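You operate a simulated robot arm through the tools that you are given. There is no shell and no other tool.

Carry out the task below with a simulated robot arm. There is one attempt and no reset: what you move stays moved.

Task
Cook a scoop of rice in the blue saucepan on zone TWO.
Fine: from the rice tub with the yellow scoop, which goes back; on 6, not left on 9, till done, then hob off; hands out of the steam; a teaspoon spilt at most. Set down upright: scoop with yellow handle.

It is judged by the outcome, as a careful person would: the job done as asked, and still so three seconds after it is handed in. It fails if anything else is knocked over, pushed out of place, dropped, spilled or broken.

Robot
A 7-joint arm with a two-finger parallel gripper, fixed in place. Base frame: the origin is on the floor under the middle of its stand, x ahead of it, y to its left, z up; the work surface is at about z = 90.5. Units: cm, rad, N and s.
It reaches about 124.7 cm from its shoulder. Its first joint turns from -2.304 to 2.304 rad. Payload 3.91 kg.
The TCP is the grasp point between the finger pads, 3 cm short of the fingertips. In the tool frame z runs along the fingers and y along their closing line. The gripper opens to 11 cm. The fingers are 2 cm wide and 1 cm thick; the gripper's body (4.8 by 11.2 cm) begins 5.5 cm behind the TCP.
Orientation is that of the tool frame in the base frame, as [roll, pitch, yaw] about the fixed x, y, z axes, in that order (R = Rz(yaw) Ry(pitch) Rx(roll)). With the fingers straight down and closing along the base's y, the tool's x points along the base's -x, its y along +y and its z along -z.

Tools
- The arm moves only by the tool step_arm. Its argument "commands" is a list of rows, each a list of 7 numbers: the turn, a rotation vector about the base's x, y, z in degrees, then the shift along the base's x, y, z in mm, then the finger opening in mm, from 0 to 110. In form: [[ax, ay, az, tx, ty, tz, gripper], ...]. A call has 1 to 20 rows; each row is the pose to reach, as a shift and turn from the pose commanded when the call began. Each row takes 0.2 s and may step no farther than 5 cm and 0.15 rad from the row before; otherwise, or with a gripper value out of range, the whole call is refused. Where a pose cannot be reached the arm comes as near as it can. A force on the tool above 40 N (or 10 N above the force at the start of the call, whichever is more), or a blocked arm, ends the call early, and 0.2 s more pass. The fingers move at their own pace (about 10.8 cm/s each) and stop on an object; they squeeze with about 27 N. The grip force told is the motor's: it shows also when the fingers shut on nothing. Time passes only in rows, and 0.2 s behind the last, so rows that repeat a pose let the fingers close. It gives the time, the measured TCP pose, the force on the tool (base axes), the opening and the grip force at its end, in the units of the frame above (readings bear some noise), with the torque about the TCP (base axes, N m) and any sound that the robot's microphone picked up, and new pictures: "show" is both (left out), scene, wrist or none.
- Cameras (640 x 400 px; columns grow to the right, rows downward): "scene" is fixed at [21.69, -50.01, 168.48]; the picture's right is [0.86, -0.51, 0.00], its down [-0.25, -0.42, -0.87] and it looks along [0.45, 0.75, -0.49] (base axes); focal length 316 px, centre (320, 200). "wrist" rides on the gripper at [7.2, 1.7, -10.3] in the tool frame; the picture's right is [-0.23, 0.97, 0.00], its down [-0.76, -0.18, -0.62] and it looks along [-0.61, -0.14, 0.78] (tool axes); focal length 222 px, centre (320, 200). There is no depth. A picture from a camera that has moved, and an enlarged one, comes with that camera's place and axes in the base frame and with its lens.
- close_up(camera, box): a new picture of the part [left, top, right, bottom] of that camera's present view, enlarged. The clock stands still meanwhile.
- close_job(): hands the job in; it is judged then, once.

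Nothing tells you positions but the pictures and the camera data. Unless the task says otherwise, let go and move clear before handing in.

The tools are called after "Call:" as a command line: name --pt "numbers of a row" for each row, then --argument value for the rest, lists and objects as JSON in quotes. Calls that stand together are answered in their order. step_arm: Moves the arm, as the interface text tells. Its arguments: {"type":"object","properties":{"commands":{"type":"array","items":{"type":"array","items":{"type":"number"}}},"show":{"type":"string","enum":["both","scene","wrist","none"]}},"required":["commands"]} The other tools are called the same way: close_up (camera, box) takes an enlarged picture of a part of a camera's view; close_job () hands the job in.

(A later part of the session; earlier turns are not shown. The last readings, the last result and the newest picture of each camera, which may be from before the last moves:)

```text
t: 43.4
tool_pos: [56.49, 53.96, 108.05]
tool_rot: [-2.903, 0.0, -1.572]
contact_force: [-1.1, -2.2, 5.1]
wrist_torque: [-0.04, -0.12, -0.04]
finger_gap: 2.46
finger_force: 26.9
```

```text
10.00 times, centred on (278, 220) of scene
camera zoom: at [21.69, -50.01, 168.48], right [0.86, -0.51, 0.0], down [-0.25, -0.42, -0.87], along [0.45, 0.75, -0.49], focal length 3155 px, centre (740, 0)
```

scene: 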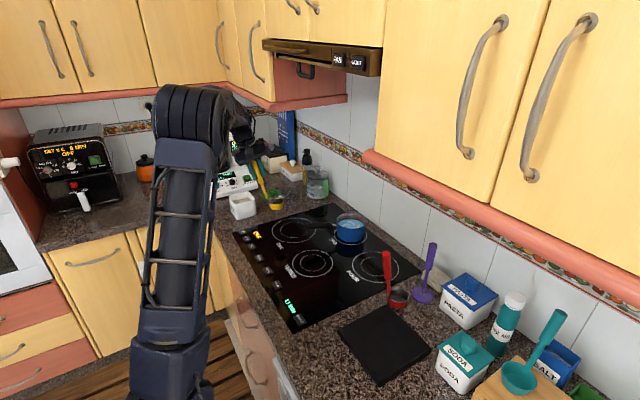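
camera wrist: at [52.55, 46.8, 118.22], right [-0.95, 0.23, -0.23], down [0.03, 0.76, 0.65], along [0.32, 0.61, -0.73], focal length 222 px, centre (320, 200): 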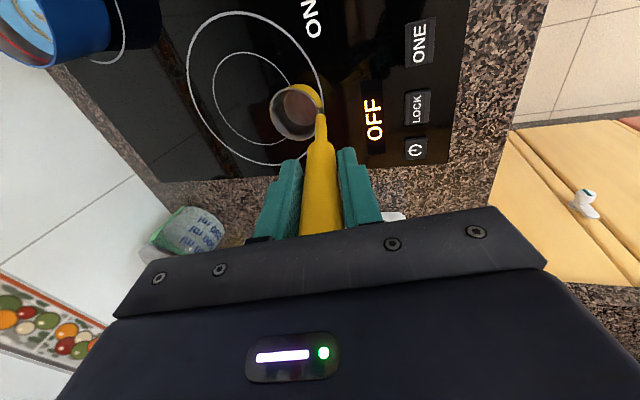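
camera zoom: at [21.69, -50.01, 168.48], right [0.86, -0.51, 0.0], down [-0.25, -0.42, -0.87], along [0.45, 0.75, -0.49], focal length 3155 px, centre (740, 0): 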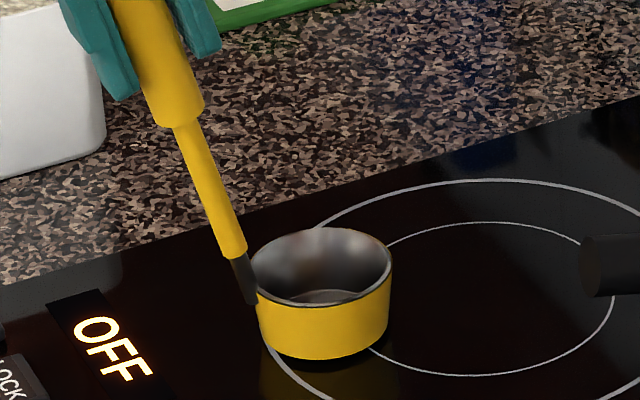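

It's in contact at about 6 N with the cup on the glass. I'll ease off a touch and open the fingers gradually.

Call:
step_arm --pt "0 0 0 0 0 1 0" --pt "0 0 0 0 0 1 27" --pt "0 0 0 0 0 1 32" --pt "0 0 0 0 0 1 45" --pt "0 0 0 0 0 1 70" --pt "0 0 0 0 0 1 100" --pt "0 0 0 0 0 1 110" --show "wrist"

Call:
close_up --camera "scene" --box '[228, 170, 308, 240]'

```text
t: 45.0
tool_pos: [56.59, 54.04, 108.23]
tool_rot: [-2.901, 0.001, -1.572]
contact_force: [-0.1, -0.4, -0.4]
wrist_torque: [-0.04, -0.02, -0.04]
finger_gap: 10.98
finger_force: 0.0
camera wrist: at [52.52, 46.77, 117.76], right [-0.95, 0.23, -0.23], down [0.03, 0.76, 0.65], along [0.32, 0.61, -0.73], focal length 222 px, centre (320, 200)
```

wrist: 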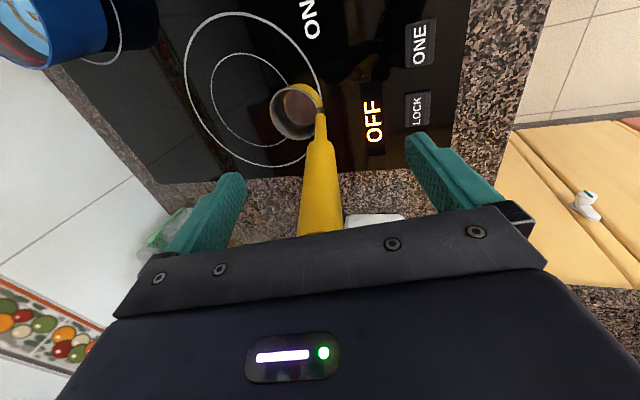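

```text
5.71 times, centred on (268, 205) of scene
camera zoom: at [21.69, -50.01, 168.48], right [0.86, -0.51, 0.0], down [-0.25, -0.42, -0.87], along [0.45, 0.75, -0.49], focal length 1803 px, centre (617, 171)
```

zoom: 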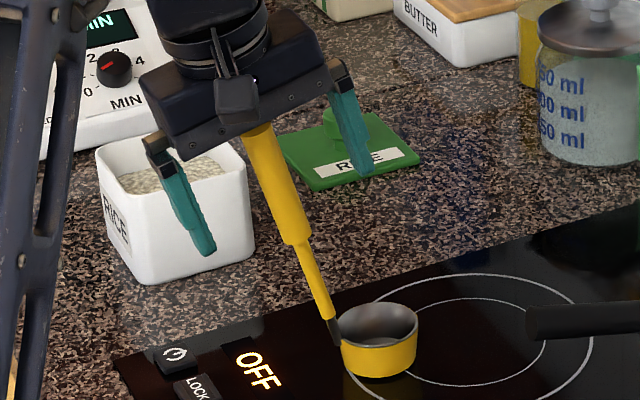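

The scoop stands upright in its place. I'll retreat straight back along the handle axis.

Call:
step_arm --pt "0 0 0 -5 0 20 110" --pt "0 0 0 -12 0 50 110" --pt "0 0 0 -20 0 85 110" --pt "0 0 0 -29 0 120 110" --pt "0 0 0 -37 0 155 110" --pt "0 0 0 -37 0 155 110" --show "both"

Call:
close_up --camera "scene" --box '[220, 180, 316, 240]'

```text
t: 46.4
tool_pos: [52.96, 54.0, 123.72]
tool_rot: [-2.904, -0.001, -1.57]
contact_force: [-0.3, -0.7, 0.2]
wrist_torque: [0.02, 0.0, -0.01]
finger_gap: 11.01
finger_force: 0.0
camera wrist: at [48.87, 46.85, 133.28], right [-0.95, 0.23, -0.23], down [0.03, 0.76, 0.65], along [0.32, 0.61, -0.73], focal length 222 px, centre (320, 200)
```

scene: 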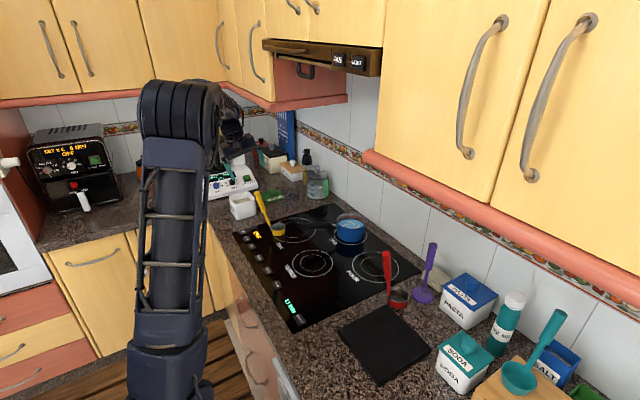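
wrist: 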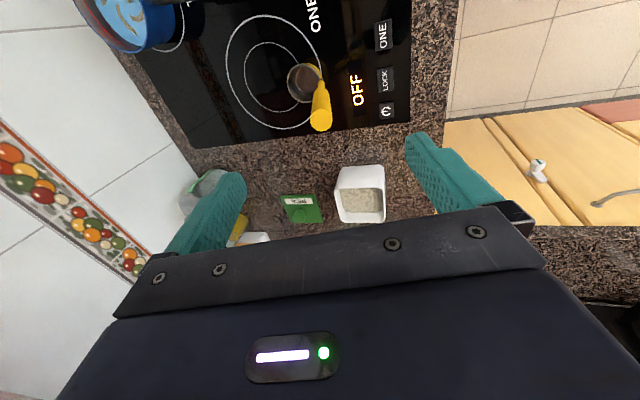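

```text
6.67 times, centred on (268, 210) of scene
camera zoom: at [21.69, -50.01, 168.48], right [0.86, -0.51, 0.0], down [-0.25, -0.42, -0.87], along [0.45, 0.75, -0.49], focal length 2103 px, centre (667, 133)
```

zoom: 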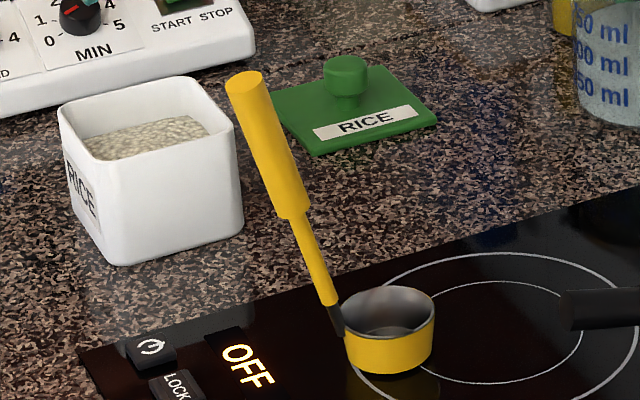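

The scoop is back on its spot, upright, and nothing is spilt. Next are the hob controls. I'll close the fingers, turn the hand so the camera faces away from the scoop, and hover over the power button.

Call:
step_arm --pt "2.0 0 -7.9 -12 10 0 80" --pt "3.9 0 -15.9 -24 20 0 50" --pt "5.9 0 -23.8 -36 30 0 20" --pt "7.9 0 -31.7 -48 40 0 0" --pt "9.8 0 -39.7 -58 50 0 0" --pt "11.8 0 -47.6 -64 60 0 0" --pt "13.7 0 -55.6 -66 67 -5 0" --pt "15.7 0 -63.5 -66 72 -15 0" --pt "17.7 0 -71.4 -62 73 -30 0" --pt "19.6 0 -79.4 -55 73 -50 0" --pt "21.6 0 -87.3 -48 73 -75 0" --pt "21.6 0 -87.3 -42 73 -110 0" --pt "21.6 0 -87.3 -36 73 -150 0" --pt "21.6 0 -87.3 -35 73 -190 0" --pt "21.6 0 -87.3 -35 73 -210 0" --pt "21.6 0 -87.3 -35 73 -210 0" --show "both"

Call:
close_up --camera "scene" --box '[200, 180, 320, 280]'

Call:
close_up --camera "wrist" --box '[180, 40, 460, 220]'

```text
t: 49.8
tool_pos: [49.45, 61.2, 102.5]
tool_rot: [3.139, 0.244, -3.141]
contact_force: [-0.3, 0.3, 0.1]
wrist_torque: [0.01, 0.01, 0.01]
finger_gap: 0.0
finger_force: 27.2
camera wrist: at [39.95, 62.88, 110.86], right [0.22, 0.97, 0.06], down [0.59, -0.18, 0.79], along [0.78, -0.14, -0.61], focal length 222 px, centre (320, 200)
```

scene: 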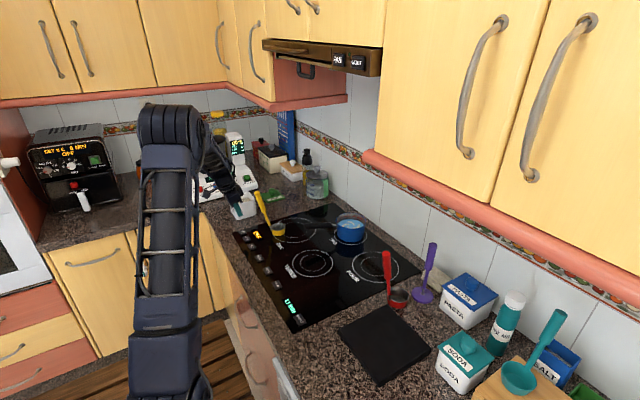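
wrist: 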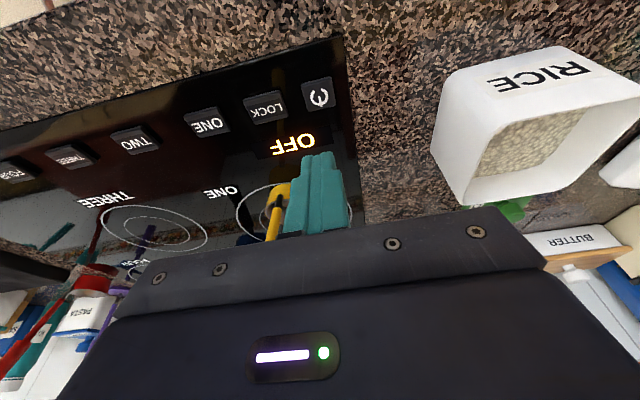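

```text
4.00 times, centred on (260, 230) of scene
camera zoom: at [21.69, -50.01, 168.48], right [0.86, -0.51, 0.0], down [-0.25, -0.42, -0.87], along [0.45, 0.75, -0.49], focal length 1262 px, centre (560, 80)
```

zoom: 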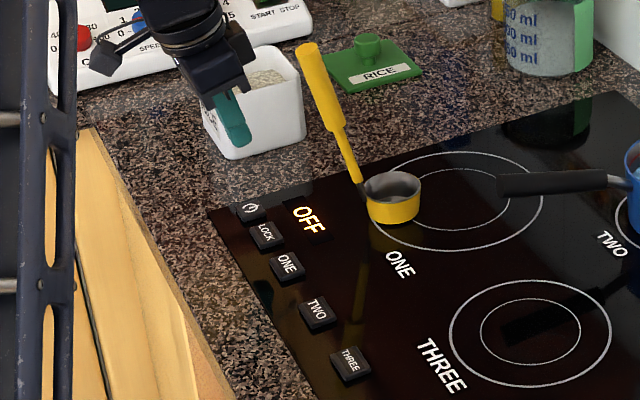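

```text
2.22 times, centred on (320, 130) of wrist
camera zoom: at [39.95, 62.88, 110.86], right [0.22, 0.97, 0.06], down [0.59, -0.18, 0.79], along [0.78, -0.14, -0.61], focal length 494 px, centre (320, 356)
```

zoom: 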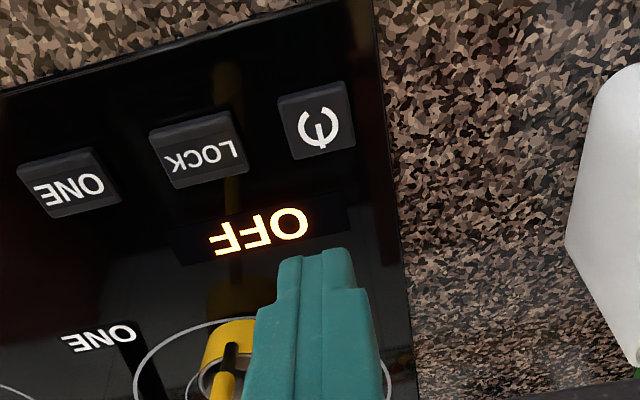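

The power button is at about (50.1, 61.5), right under the fingertips. I'll descend and press gently in small steps.

Call:
step_arm --pt "0 0 0 5 3 -30 0" --pt "0 0 0 5 3 -60 0" --pt "0 0 0 5 3 -73 0" --pt "0 0 0 5 3 -77 0" --pt "0 0 0 5 3 -77 0" --show "wrist"

Call:
close_up --camera "scene" --box '[220, 190, 300, 250]'

```text
t: 51.0
tool_pos: [49.93, 61.5, 94.93]
tool_rot: [3.138, 0.243, -3.141]
contact_force: [0.5, -0.5, 0.3]
wrist_torque: [-0.03, 0.01, 0.0]
finger_gap: 0.02
finger_force: 26.9
camera wrist: at [40.48, 63.24, 103.24], right [0.22, 0.97, 0.06], down [0.59, -0.18, 0.79], along [0.78, -0.14, -0.61], focal length 222 px, centre (320, 200)
```

wrist: 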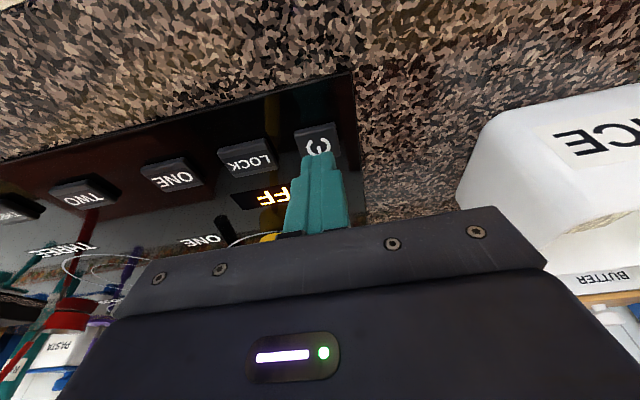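

```text
6.67 times, centred on (260, 220) of scene
camera zoom: at [21.69, -50.01, 168.48], right [0.86, -0.51, 0.0], down [-0.25, -0.42, -0.87], along [0.45, 0.75, -0.49], focal length 2103 px, centre (720, 67)
```

zoom: 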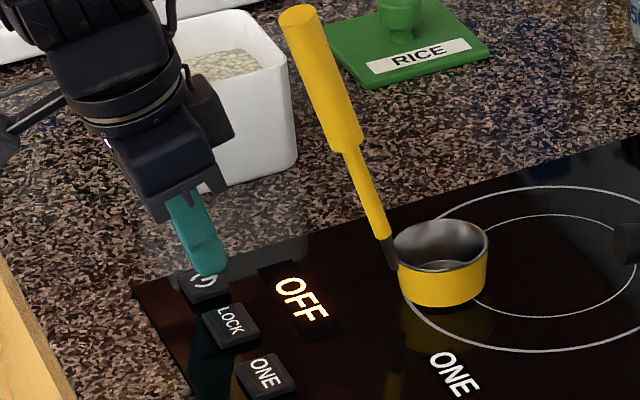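

The fingertip is just above the far edge of the button, so I'll shift slightly back and press down in 2 mm steps.

Call:
step_arm --pt "0 0 0 -7 0 0 0" --pt "0 0 0 -7 0 -3 0" --pt "0 0 0 -7 0 -5 0" --pt "0 0 0 -7 0 -7 0" --show "wrist"

Call:
close_up --camera "scene" --box '[220, 190, 300, 250]'

```text
t: 52.0
tool_pos: [49.16, 61.45, 94.36]
tool_rot: [3.139, 0.243, 3.141]
contact_force: [0.2, -0.2, 0.9]
wrist_torque: [-0.02, 0.0, 0.02]
finger_gap: 0.0
finger_force: 27.1
camera wrist: at [39.72, 63.27, 102.55], right [0.22, 0.97, 0.06], down [0.59, -0.18, 0.79], along [0.78, -0.14, -0.61], focal length 222 px, centre (320, 200)
```

wrist: 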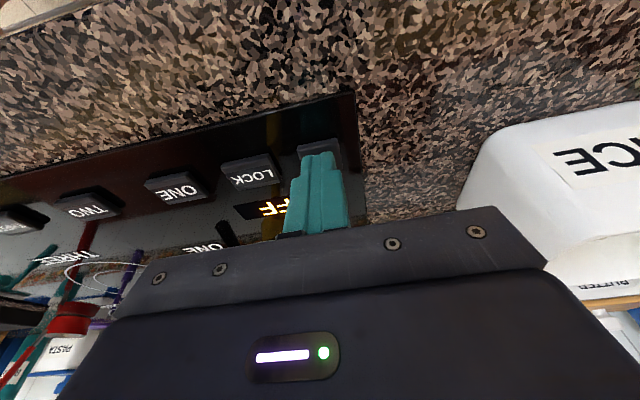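

```text
6.67 times, centred on (260, 220) of scene
camera zoom: at [21.69, -50.01, 168.48], right [0.86, -0.51, 0.0], down [-0.25, -0.42, -0.87], along [0.45, 0.75, -0.49], focal length 2103 px, centre (720, 67)
```

zoom: 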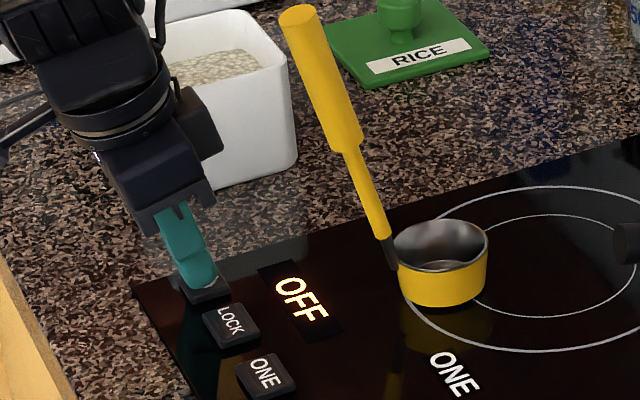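

Call:
step_arm --pt "0 0 0 0 0 -2 0" --pt "0 0 0 0 0 -4 0" --show "none"

Call:
close_up --camera "scene" --box '[220, 190, 320, 330]'

```text
t: 52.6
tool_pos: [49.2, 61.4, 93.83]
tool_rot: [3.137, 0.243, -3.141]
contact_force: [-1.2, 0.4, 3.7]
wrist_torque: [-0.03, 0.04, 0.05]
finger_gap: 0.01
finger_force: 26.8
heard: click
```

```text
2.86 times, centred on (270, 260) of scene
camera zoom: at [21.69, -50.01, 168.48], right [0.86, -0.51, 0.0], down [-0.25, -0.42, -0.87], along [0.45, 0.75, -0.49], focal length 901 px, centre (463, 29)
```

zoom: 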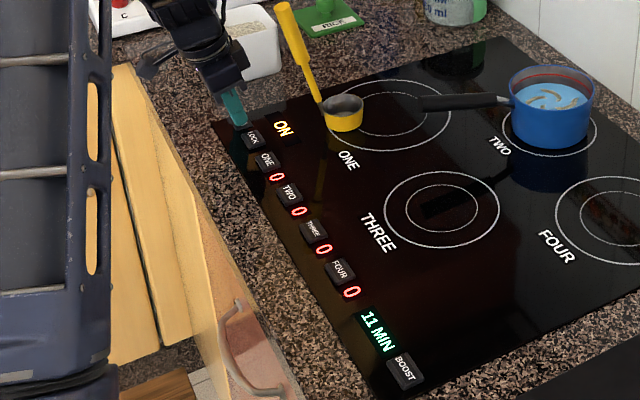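

The hob clicked on, and the display shows ON with a level of 0 beside each zone button. I'll lift off and move over to the TWO button at y ≈ 42.

Call:
step_arm --pt "0 0 0 0 0 12 0" --pt "0 0 0 0 0 32 0" --pt "0 0 0 0 -45 32 0" --pt "0 0 0 0 -90 32 0" --pt "0 0 0 0 -135 32 0" --pt "0 0 0 0 -175 32 0" --pt "0 0 0 0 -192 32 0" --pt "0 0 0 0 -192 20 0" --pt "0 0 0 0 -192 12 0" --pt "0 0 0 0 -192 12 0" --show "wrist"

Call:
close_up --camera "scene" --box '[220, 200, 330, 330]'

Call:
close_up --camera "wrist" --box '[180, 80, 460, 240]'

```text
t: 54.8
tool_pos: [49.2, 42.39, 95.07]
tool_rot: [3.138, 0.244, -3.141]
contact_force: [0.3, 0.0, 0.2]
wrist_torque: [-0.02, 0.02, 0.0]
finger_gap: 0.0
finger_force: 27.1
camera wrist: at [39.76, 44.05, 103.33], right [0.22, 0.97, 0.06], down [0.59, -0.18, 0.79], along [0.78, -0.14, -0.61], focal length 222 px, centre (320, 200)
```

wrist: 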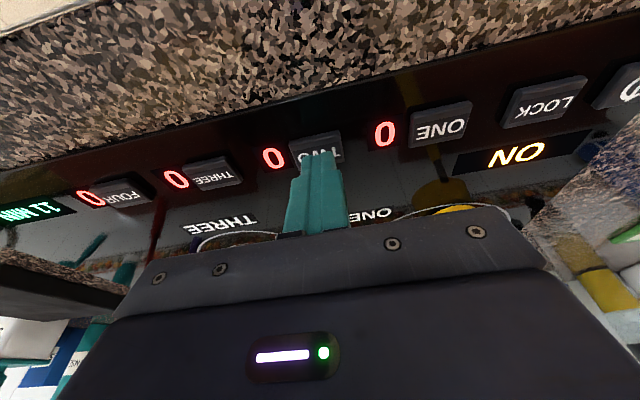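

```text
3.08 times, centred on (275, 265) of scene
camera zoom: at [21.69, -50.01, 168.48], right [0.86, -0.51, 0.0], down [-0.25, -0.42, -0.87], along [0.45, 0.75, -0.49], focal length 971 px, centre (458, 0)
```

zoom: 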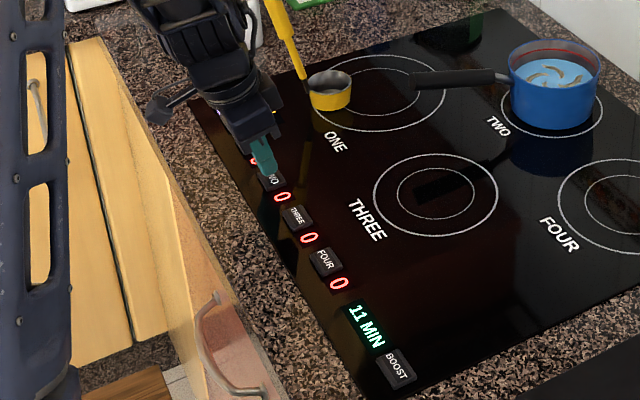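

```text
2.29 times, centred on (320, 160) of wrist
camera zoom: at [39.76, 44.05, 103.33], right [0.22, 0.97, 0.06], down [0.59, -0.18, 0.79], along [0.78, -0.14, -0.61], focal length 508 px, centre (320, 291)
```

zoom: 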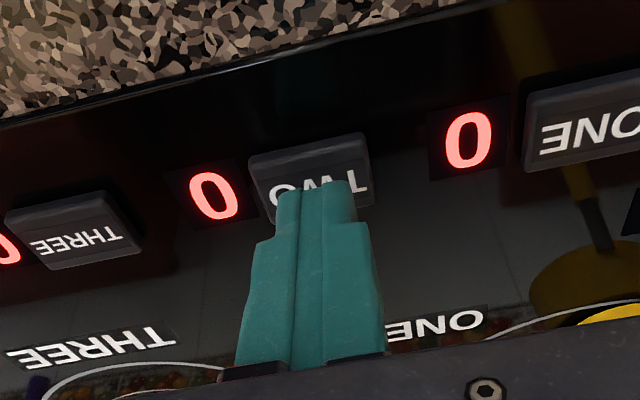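

The fingertip is over TWO. I'll press once and read the level.

Call:
step_arm --pt "0 0 0 0 0 -7 0" --pt "0 0 0 0 0 -11 0" --pt "0 0 0 0 0 -13 0" --pt "0 0 0 0 0 -6 0" --pt "0 0 0 0 0 0 0" --show "wrist"

Call:
close_up --camera "wrist" --box '[180, 80, 460, 240]'

Call:
close_up --camera "scene" --box '[220, 200, 400, 330]'

```text
t: 56.0
tool_pos: [49.19, 42.33, 95.03]
tool_rot: [3.138, 0.243, 3.141]
contact_force: [0.3, -0.5, -0.3]
wrist_torque: [-0.02, -0.01, 0.01]
finger_gap: 0.0
finger_force: 26.8
heard: click
camera wrist: at [39.76, 44.04, 103.29], right [0.22, 0.97, 0.06], down [0.59, -0.18, 0.79], along [0.78, -0.14, -0.61], focal length 222 px, centre (320, 200)
```

wrist: 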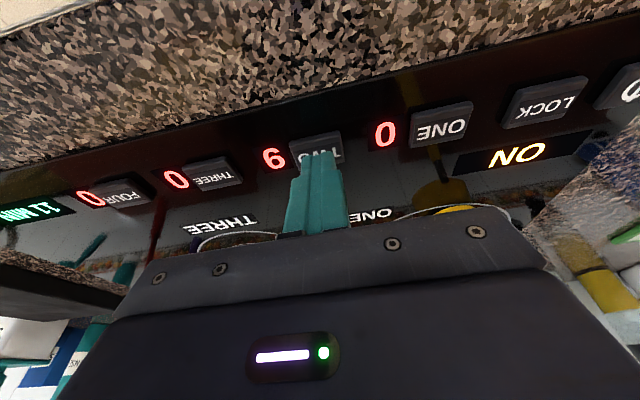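

```text
2.29 times, centred on (320, 160) of wrist
camera zoom: at [39.76, 44.04, 103.29], right [0.22, 0.97, 0.06], down [0.59, -0.18, 0.79], along [0.78, -0.14, -0.61], focal length 508 px, centre (320, 291)
```

zoom: 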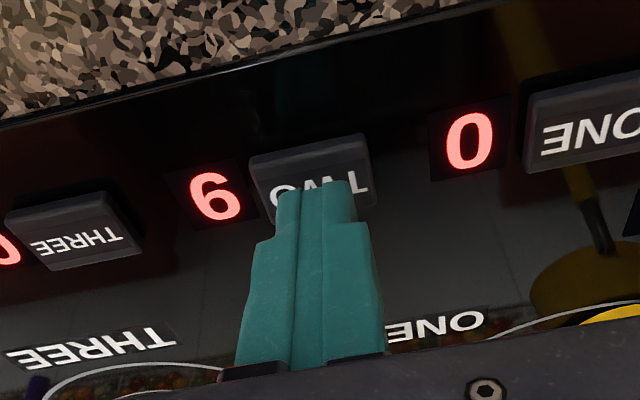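

```text
3.08 times, centred on (310, 265) of scene
camera zoom: at [21.69, -50.01, 168.48], right [0.86, -0.51, 0.0], down [-0.25, -0.42, -0.87], along [0.45, 0.75, -0.49], focal length 971 px, centre (351, 0)
```

zoom: 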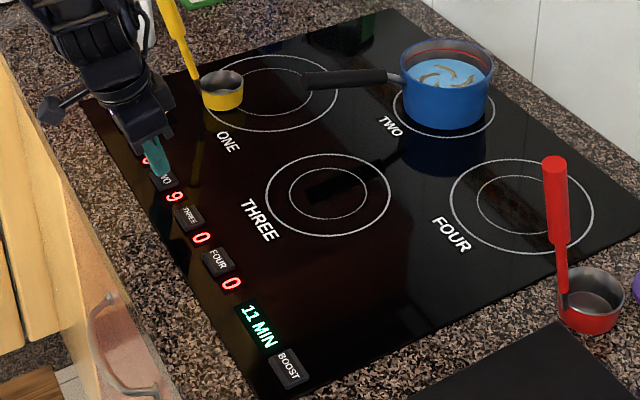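

The scene view, which is the right way up, shows 9 beside TWO, so the first press jumps to 9. I'll press again to see the next step.

Call:
step_arm --pt "0 0 0 0 0 -7 0" --pt "0 0 0 0 0 -11 0" --pt "0 0 0 0 0 -13 0" --pt "0 0 0 0 0 -6 0" --pt "0 0 0 0 0 0 0" --show "none"

Call:
close_up --camera "scene" --box '[220, 200, 400, 330]'

```text
t: 57.2
tool_pos: [49.26, 42.27, 95.07]
tool_rot: [3.139, 0.243, -3.139]
contact_force: [0.5, 0.7, 1.2]
wrist_torque: [-0.01, -0.03, -0.01]
finger_gap: 0.0
finger_force: 27.1
heard: click
```

```text
3.08 times, centred on (310, 265) of scene
camera zoom: at [21.69, -50.01, 168.48], right [0.86, -0.51, 0.0], down [-0.25, -0.42, -0.87], along [0.45, 0.75, -0.49], focal length 971 px, centre (351, 0)
```

zoom: 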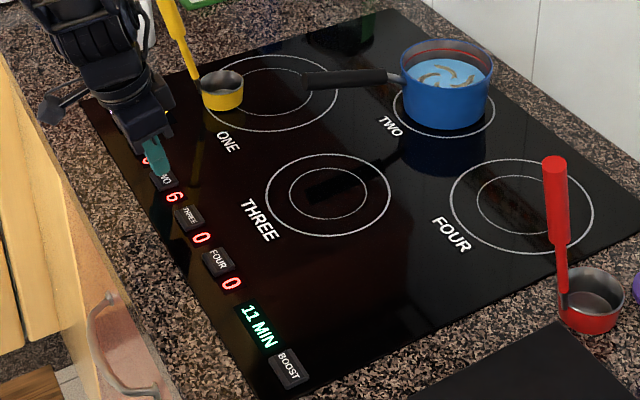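

TWO now reads 6. I'll confirm with a tighter zoom, raise the hand clear of the panel and start waiting.

Call:
step_arm --pt "0 0 0 -5 0 30 0" --pt "0 0 0 -10 0 70 0" --pt "0 0 0 -10 0 70 0" --pt "0 0 0 -10 0 70 0" --pt "0 0 0 -10 0 70 0" --pt "0 0 0 -10 0 70 0" --pt "0 0 0 -10 0 70 0" --pt "0 0 0 -10 0 70 0" --pt "0 0 0 -10 0 70 0" --pt "0 0 0 -10 0 70 0" --show "scene"

Call:
close_up --camera "scene" --box '[240, 225, 320, 330]'

Call:
close_up --camera "scene" --box '[310, 160, 390, 250]'

```text
t: 59.4
tool_pos: [48.13, 42.4, 102.04]
tool_rot: [3.138, 0.243, -3.141]
contact_force: [-1.4, 0.2, -0.8]
wrist_torque: [0.02, 0.0, 0.04]
finger_gap: 0.0
finger_force: 26.9
```

scene: 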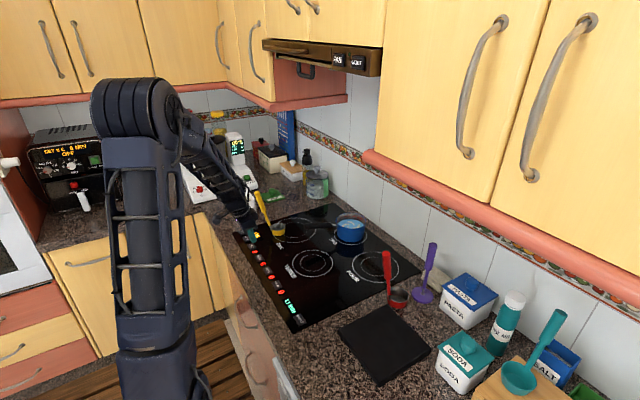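

```text
3.81 times, centred on (280, 278) of scene
camera zoom: at [21.69, -50.01, 168.48], right [0.86, -0.51, 0.0], down [-0.25, -0.42, -0.87], along [0.45, 0.75, -0.49], focal length 1202 px, centre (472, -95)
```

zoom: 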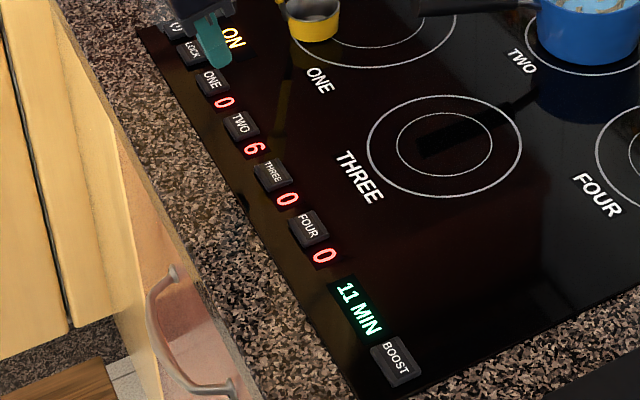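

```text
4.44 times, centred on (350, 205) of scene
camera zoom: at [21.69, -50.01, 168.48], right [0.86, -0.51, 0.0], down [-0.25, -0.42, -0.87], along [0.45, 0.75, -0.49], focal length 1402 px, centre (187, 178)
```

zoom: 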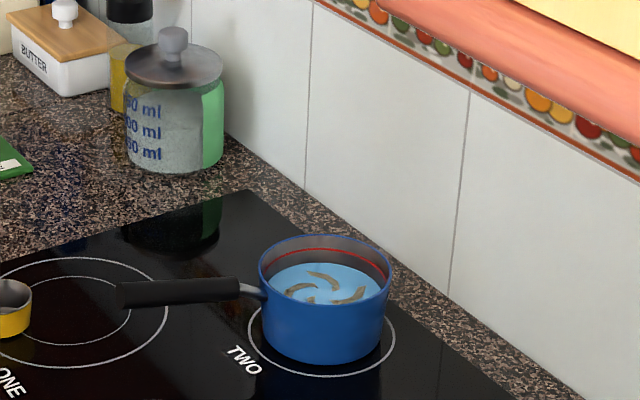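

TWO is on 6 and the other zones are at 0. The hand is at x ≈ 48, far from the pan, so now I'll wait and watch.

Call:
step_arm --pt "0 0 0 0 0 0 0" --pt "0 0 0 0 0 0 0" --pt "0 0 0 0 0 0 0" --pt "0 0 0 0 0 0 0" --pt "0 0 0 0 0 0 0" --pt "0 0 0 0 0 0 0" --pt "0 0 0 0 0 0 0" --pt "0 0 0 0 0 0 0" --pt "0 0 0 0 0 0 0" --pt "0 0 0 0 0 0 0" --pt "0 0 0 0 0 0 0" --pt "0 0 0 0 0 0 0" --pt "0 0 0 0 0 0 0" --pt "0 0 0 0 0 0 0" --pt "0 0 0 0 0 0 0" --pt "0 0 0 0 0 0 0" --pt "0 0 0 0 0 0 0" --pt "0 0 0 0 0 0 0" --pt "0 0 0 0 0 0 0" --pt "0 0 0 0 0 0 0" --show "none"

Call:
close_up --camera "scene" --box '[230, 170, 400, 330]'

```text
t: 63.6
tool_pos: [48.22, 42.32, 102.15]
tool_rot: [3.14, 0.242, -3.141]
contact_force: [-0.2, -0.6, -0.3]
wrist_torque: [-0.01, -0.01, 0.01]
finger_gap: 0.02
finger_force: 26.9
```

```text
2.50 times, centred on (315, 250) of scene
camera zoom: at [21.69, -50.01, 168.48], right [0.86, -0.51, 0.0], down [-0.25, -0.42, -0.87], along [0.45, 0.75, -0.49], focal length 789 px, centre (332, 75)
```

zoom: 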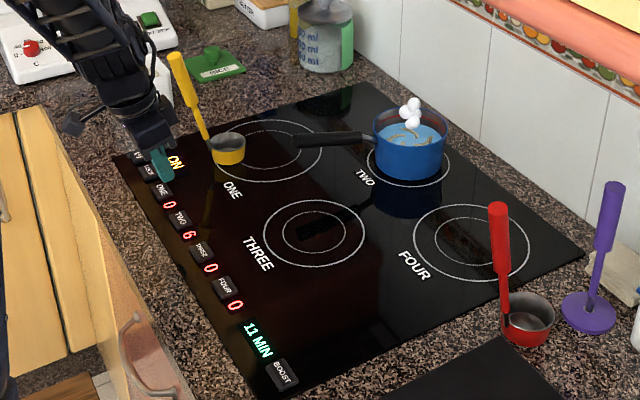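

Steam is rising already, so the cooking runs quickly. I'll keep waiting in shorter spells and watch for changes.

Call:
step_arm --pt "0 0 0 0 0 0 0" --pt "0 0 0 0 0 0 0" --pt "0 0 0 0 0 0 0" --pt "0 0 0 0 0 0 0" --pt "0 0 0 0 0 0 0" --pt "0 0 0 0 0 0 0" --pt "0 0 0 0 0 0 0" --pt "0 0 0 0 0 0 0" --pt "0 0 0 0 0 0 0" --pt "0 0 0 0 0 0 0" --show "none"

Call:
close_up --camera "scene" --box '[230, 170, 400, 330]'

Call:
close_up --camera "scene" --box '[310, 190, 390, 250]'

```text
t: 65.8
tool_pos: [48.14, 42.45, 102.06]
tool_rot: [3.139, 0.24, -3.141]
contact_force: [0.1, -0.3, 0.3]
wrist_torque: [0.02, 0.01, 0.0]
finger_gap: 0.0
finger_force: 26.7
```

```text
2.50 times, centred on (315, 250) of scene
camera zoom: at [21.69, -50.01, 168.48], right [0.86, -0.51, 0.0], down [-0.25, -0.42, -0.87], along [0.45, 0.75, -0.49], focal length 789 px, centre (332, 75)
```

zoom: 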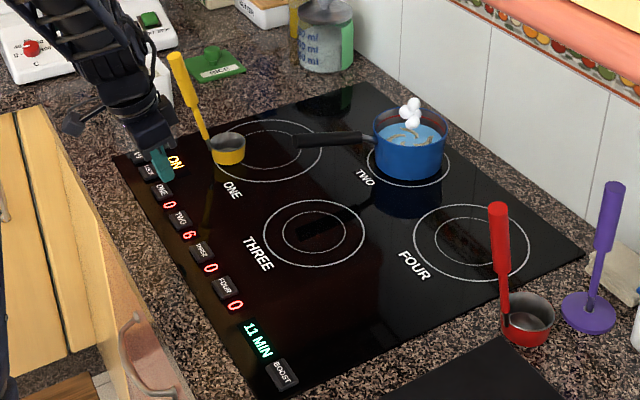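

```text
6.67 times, centred on (350, 220) of scene
camera zoom: at [21.69, -50.01, 168.48], right [0.86, -0.51, 0.0], down [-0.25, -0.42, -0.87], along [0.45, 0.75, -0.49], focal length 2103 px, centre (120, 67)
```

zoom: 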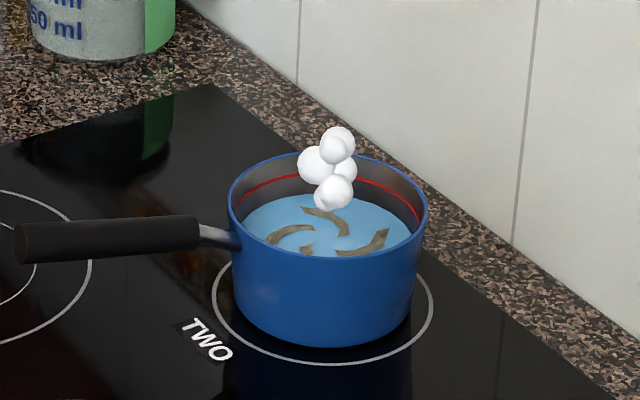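

Call:
step_arm --pt "0 0 0 0 0 0 0" --pt "0 0 0 0 0 0 0" --pt "0 0 0 0 0 0 0" --pt "0 0 0 0 0 0 0" --pt "0 0 0 0 0 0 0" --pt "0 0 0 0 0 0 0" --pt "0 0 0 0 0 0 0" --pt "0 0 0 0 0 0 0" --pt "0 0 0 0 0 0 0" --pt "0 0 0 0 0 0 0" --pt "0 0 0 0 0 0 0" --pt "0 0 0 0 0 0 0" --pt "0 0 0 0 0 0 0" --pt "0 0 0 0 0 0 0" --pt "0 0 0 0 0 0 0" --show "none"

Call:
close_up --camera "scene" --box '[230, 170, 400, 330]'

Call:
close_up --camera "scene" --box '[310, 190, 390, 250]'

```text
t: 69.0
tool_pos: [48.24, 42.44, 102.09]
tool_rot: [3.14, 0.243, -3.141]
contact_force: [0.3, -0.3, 0.2]
wrist_torque: [0.0, 0.03, 0.01]
finger_gap: 0.0
finger_force: 27.2
```

```text
2.50 times, centred on (315, 250) of scene
camera zoom: at [21.69, -50.01, 168.48], right [0.86, -0.51, 0.0], down [-0.25, -0.42, -0.87], along [0.45, 0.75, -0.49], focal length 789 px, centre (332, 75)
```

zoom: 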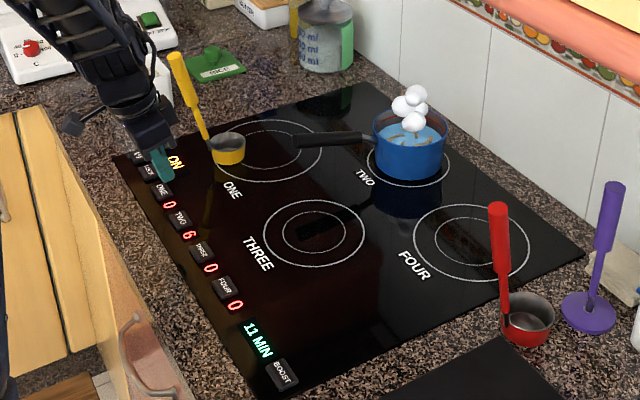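

```text
6.67 times, centred on (350, 220) of scene
camera zoom: at [21.69, -50.01, 168.48], right [0.86, -0.51, 0.0], down [-0.25, -0.42, -0.87], along [0.45, 0.75, -0.49], focal length 2103 px, centre (120, 67)
```

zoom: 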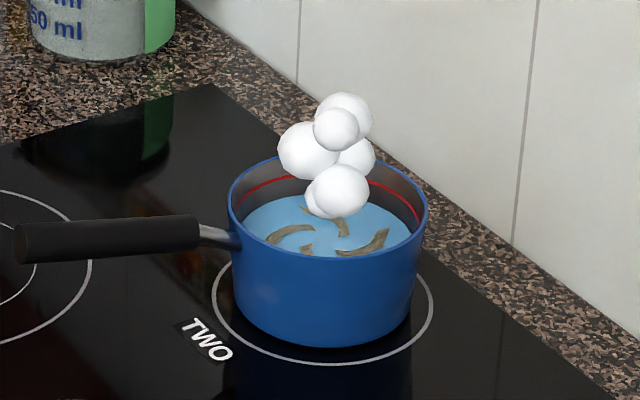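

Steam is growing as the water comes up to heat. I'll continue waiting.

Call:
step_arm --pt "0 0 0 0 0 0 0" --pt "0 0 0 0 0 0 0" --pt "0 0 0 0 0 0 0" --pt "0 0 0 0 0 0 0" --pt "0 0 0 0 0 0 0" --pt "0 0 0 0 0 0 0" --pt "0 0 0 0 0 0 0" --pt "0 0 0 0 0 0 0" --pt "0 0 0 0 0 0 0" --pt "0 0 0 0 0 0 0" --pt "0 0 0 0 0 0 0" --pt "0 0 0 0 0 0 0" --pt "0 0 0 0 0 0 0" --pt "0 0 0 0 0 0 0" --pt "0 0 0 0 0 0 0" --show "none"

Call:
close_up --camera "scene" --box '[230, 170, 400, 330]'

Call:
close_up --camera "scene" --box '[310, 190, 390, 250]'

```text
t: 72.2
tool_pos: [48.21, 42.32, 102.1]
tool_rot: [3.139, 0.243, -3.14]
contact_force: [-0.4, 0.9, -0.5]
wrist_torque: [0.03, -0.03, -0.01]
finger_gap: 0.02
finger_force: 27.1
```

```text
2.50 times, centred on (315, 250) of scene
camera zoom: at [21.69, -50.01, 168.48], right [0.86, -0.51, 0.0], down [-0.25, -0.42, -0.87], along [0.45, 0.75, -0.49], focal length 789 px, centre (332, 75)
```

zoom: 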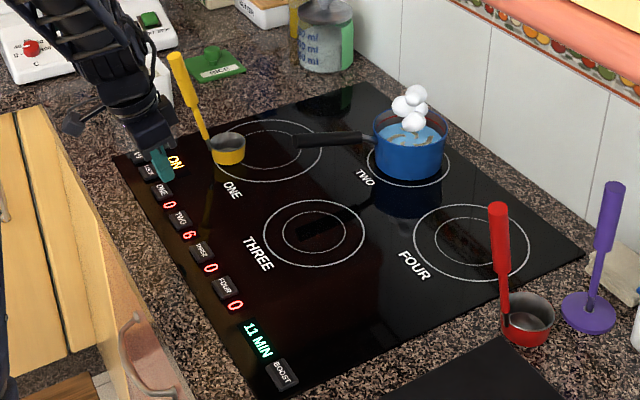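

```text
6.67 times, centred on (350, 220) of scene
camera zoom: at [21.69, -50.01, 168.48], right [0.86, -0.51, 0.0], down [-0.25, -0.42, -0.87], along [0.45, 0.75, -0.49], focal length 2103 px, centre (120, 67)
```

zoom: 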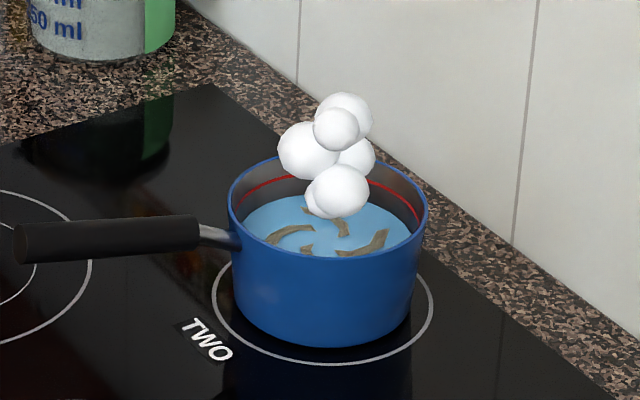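

Call:
step_arm --pt "0 0 0 0 0 0 0" --pt "0 0 0 0 0 0 0" --pt "0 0 0 0 0 0 0" --pt "0 0 0 0 0 0 0" --pt "0 0 0 0 0 0 0" --pt "0 0 0 0 0 0 0" --pt "0 0 0 0 0 0 0" --pt "0 0 0 0 0 0 0" --pt "0 0 0 0 0 0 0" --pt "0 0 0 0 0 0 0" --pt "0 0 0 0 0 0 0" --pt "0 0 0 0 0 0 0" --pt "0 0 0 0 0 0 0" --pt "0 0 0 0 0 0 0" --pt "0 0 0 0 0 0 0" --pt "0 0 0 0 0 0 0" --pt "0 0 0 0 0 0 0" --pt "0 0 0 0 0 0 0" --pt "0 0 0 0 0 0 0" --pt "0 0 0 0 0 0 0" --show "none"

Call:
close_up --camera "scene" --box '[230, 170, 400, 330]'

Call:
close_up --camera "scene" --box '[310, 190, 390, 250]'

```text
t: 76.4
tool_pos: [48.2, 42.41, 102.05]
tool_rot: [3.139, 0.242, -3.14]
contact_force: [-0.1, 0.0, -0.5]
wrist_torque: [-0.02, 0.01, 0.02]
finger_gap: 0.01
finger_force: 27.4
```

```text
2.50 times, centred on (315, 250) of scene
camera zoom: at [21.69, -50.01, 168.48], right [0.86, -0.51, 0.0], down [-0.25, -0.42, -0.87], along [0.45, 0.75, -0.49], focal length 789 px, centre (332, 75)
```

zoom: 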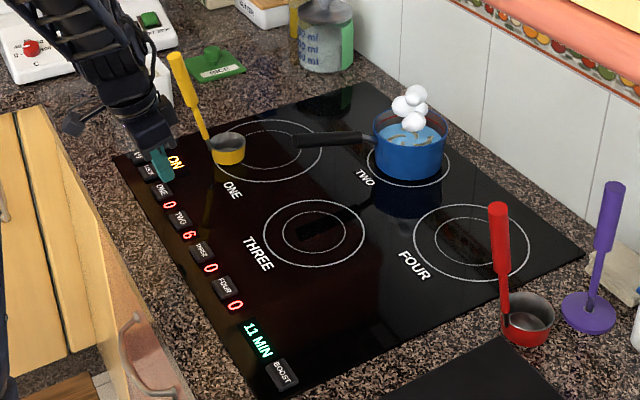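

```text
6.67 times, centred on (350, 220) of scene
camera zoom: at [21.69, -50.01, 168.48], right [0.86, -0.51, 0.0], down [-0.25, -0.42, -0.87], along [0.45, 0.75, -0.49], focal length 2103 px, centre (120, 67)
```

zoom: 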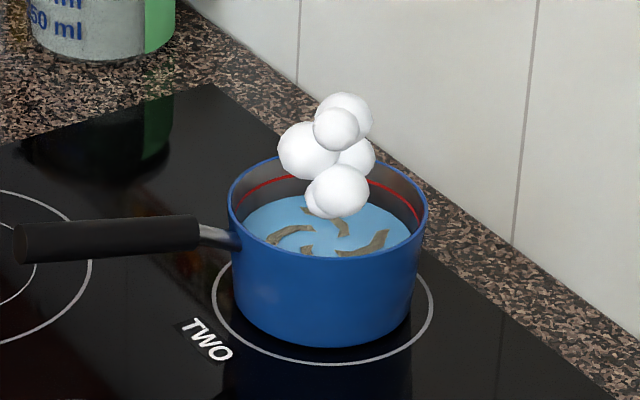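

Call:
step_arm --pt "0 0 0 0 0 0 0" --pt "0 0 0 0 0 0 0" --pt "0 0 0 0 0 0 0" --pt "0 0 0 0 0 0 0" --pt "0 0 0 0 0 0 0" --pt "0 0 0 0 0 0 0" --pt "0 0 0 0 0 0 0" --pt "0 0 0 0 0 0 0" --pt "0 0 0 0 0 0 0" --pt "0 0 0 0 0 0 0" --pt "0 0 0 0 0 0 0" --pt "0 0 0 0 0 0 0" --pt "0 0 0 0 0 0 0" --pt "0 0 0 0 0 0 0" --pt "0 0 0 0 0 0 0" --pt "0 0 0 0 0 0 0" --pt "0 0 0 0 0 0 0" --pt "0 0 0 0 0 0 0" --pt "0 0 0 0 0 0 0" --pt "0 0 0 0 0 0 0" --show "scene"

Call:
close_up --camera "scene" --box '[260, 280, 320, 330]'

Call:
close_up --camera "scene" --box '[330, 200, 370, 230]'

```text
t: 80.6
tool_pos: [48.27, 42.27, 101.93]
tool_rot: [3.138, 0.243, -3.141]
contact_force: [-0.3, 0.3, 0.7]
wrist_torque: [0.02, 0.03, 0.03]
finger_gap: 0.0
finger_force: 27.4
```

scene: 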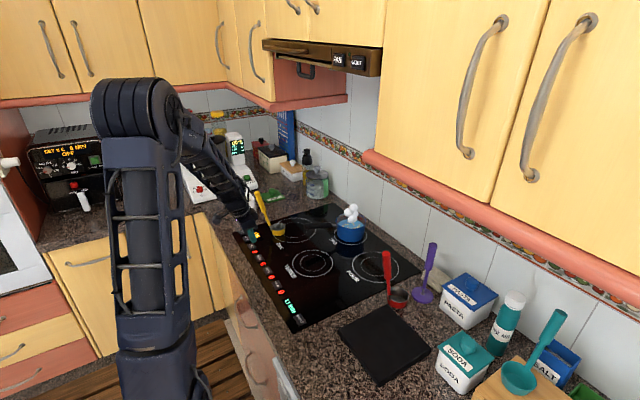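

```text
8.00 times, centred on (290, 305) of scene
camera zoom: at [21.69, -50.01, 168.48], right [0.86, -0.51, 0.0], down [-0.25, -0.42, -0.87], along [0.45, 0.75, -0.49], focal length 2524 px, centre (560, -640)
```

zoom: 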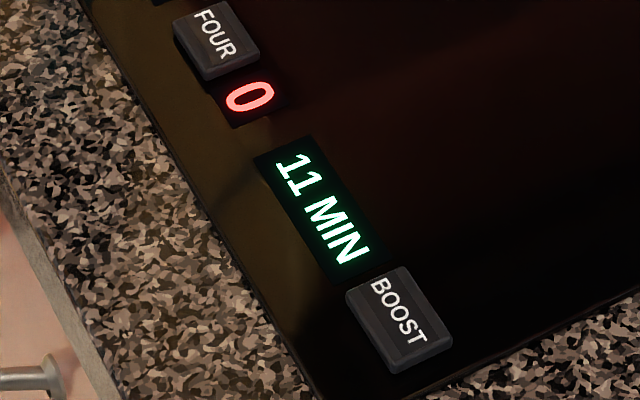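

```text
13.33 times, centred on (350, 215) of scene
camera zoom: at [21.69, -50.01, 168.48], right [0.86, -0.51, 0.0], down [-0.25, -0.42, -0.87], along [0.45, 0.75, -0.49], focal length 4207 px, centre (-80, 0)
```

zoom: 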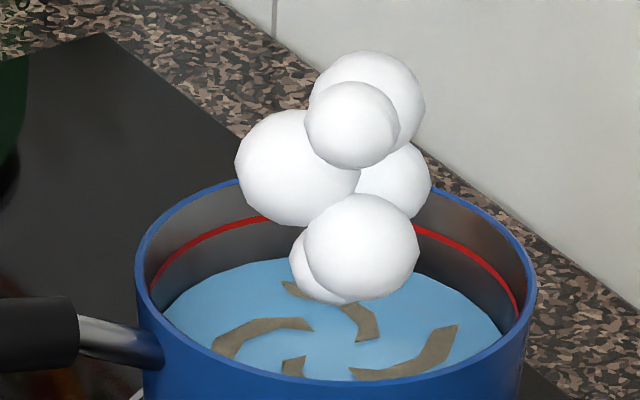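

The water is steaming steadily at level 6. I'll keep waiting and compare the rice's appearance over time.

Call:
step_arm --pt "0 0 0 0 0 0 0" --pt "0 0 0 0 0 0 0" --pt "0 0 0 0 0 0 0" --pt "0 0 0 0 0 0 0" --pt "0 0 0 0 0 0 0" --pt "0 0 0 0 0 0 0" --pt "0 0 0 0 0 0 0" --pt "0 0 0 0 0 0 0" --pt "0 0 0 0 0 0 0" --pt "0 0 0 0 0 0 0" --pt "0 0 0 0 0 0 0" --pt "0 0 0 0 0 0 0" --pt "0 0 0 0 0 0 0" --pt "0 0 0 0 0 0 0" --pt "0 0 0 0 0 0 0" --pt "0 0 0 0 0 0 0" --pt "0 0 0 0 0 0 0" --pt "0 0 0 0 0 0 0" --pt "0 0 0 0 0 0 0" --pt "0 0 0 0 0 0 0" --show "none"

Call:
close_up --camera "scene" --box '[230, 170, 400, 330]'

Call:
close_up --camera "scene" --box '[330, 200, 370, 230]'

```text
t: 84.8
tool_pos: [48.18, 42.36, 102.07]
tool_rot: [3.139, 0.243, 3.141]
contact_force: [-0.1, 0.0, 0.8]
wrist_torque: [-0.02, 0.01, 0.01]
finger_gap: 0.0
finger_force: 27.1
```

```text
2.50 times, centred on (315, 250) of scene
camera zoom: at [21.69, -50.01, 168.48], right [0.86, -0.51, 0.0], down [-0.25, -0.42, -0.87], along [0.45, 0.75, -0.49], focal length 789 px, centre (332, 75)
```

zoom: 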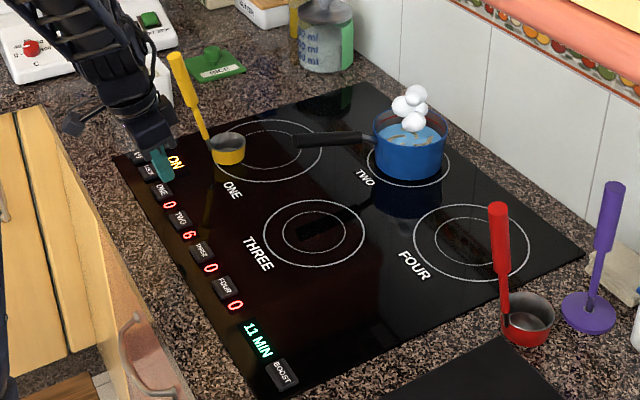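

```text
13.33 times, centred on (350, 215) of scene
camera zoom: at [21.69, -50.01, 168.48], right [0.86, -0.51, 0.0], down [-0.25, -0.42, -0.87], along [0.45, 0.75, -0.49], focal length 4207 px, centre (-80, 0)
```

zoom: 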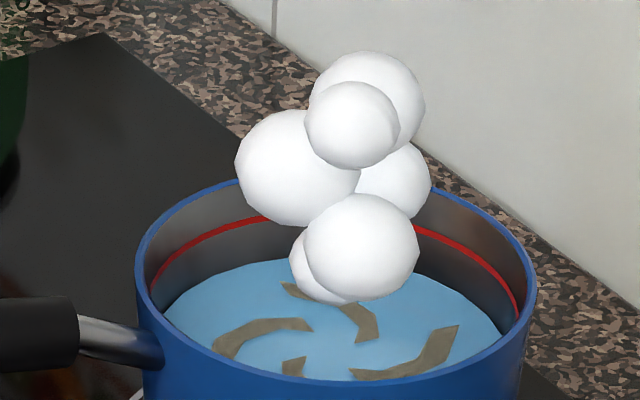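

Call:
step_arm --pt "0 0 0 0 0 0 0" --pt "0 0 0 0 0 0 0" --pt "0 0 0 0 0 0 0" --pt "0 0 0 0 0 0 0" --pt "0 0 0 0 0 0 0" --pt "0 0 0 0 0 0 0" --pt "0 0 0 0 0 0 0" --pt "0 0 0 0 0 0 0" --pt "0 0 0 0 0 0 0" --pt "0 0 0 0 0 0 0" --pt "0 0 0 0 0 0 0" --pt "0 0 0 0 0 0 0" --pt "0 0 0 0 0 0 0" --pt "0 0 0 0 0 0 0" --pt "0 0 0 0 0 0 0" --pt "0 0 0 0 0 0 0" --pt "0 0 0 0 0 0 0" --pt "0 0 0 0 0 0 0" --pt "0 0 0 0 0 0 0" --pt "0 0 0 0 0 0 0" --show "none"

Call:
close_up --camera "scene" --box '[230, 170, 400, 330]'

Call:
close_up --camera "scene" --box '[330, 200, 370, 230]'

```text
t: 89.0
tool_pos: [48.17, 42.41, 102.12]
tool_rot: [3.138, 0.242, -3.139]
contact_force: [-0.5, 0.3, 0.1]
wrist_torque: [0.01, 0.0, -0.01]
finger_gap: 0.04
finger_force: 27.0
```

```text
2.50 times, centred on (315, 250) of scene
camera zoom: at [21.69, -50.01, 168.48], right [0.86, -0.51, 0.0], down [-0.25, -0.42, -0.87], along [0.45, 0.75, -0.49], focal length 789 px, centre (332, 75)
```

zoom: 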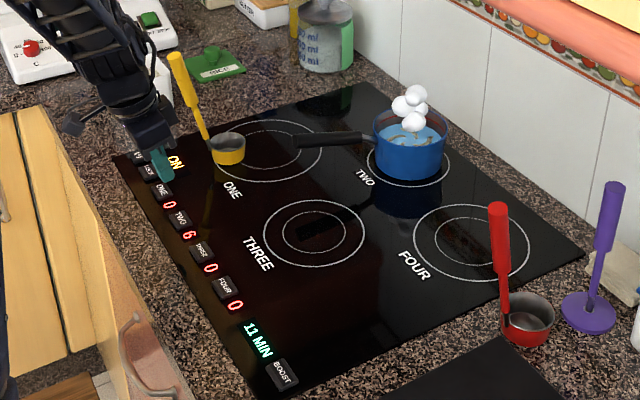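

```text
13.33 times, centred on (350, 215) of scene
camera zoom: at [21.69, -50.01, 168.48], right [0.86, -0.51, 0.0], down [-0.25, -0.42, -0.87], along [0.45, 0.75, -0.49], focal length 4207 px, centre (-80, 0)
```

zoom: 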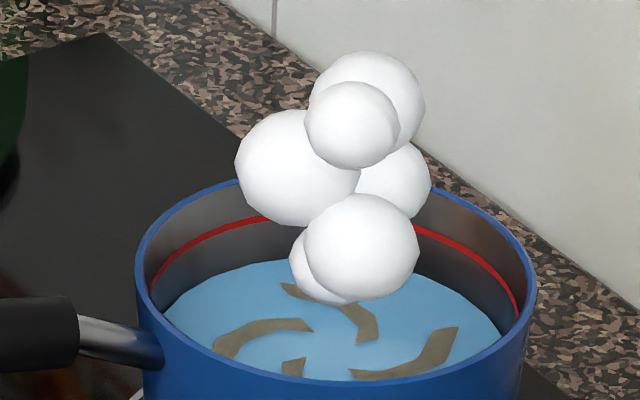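

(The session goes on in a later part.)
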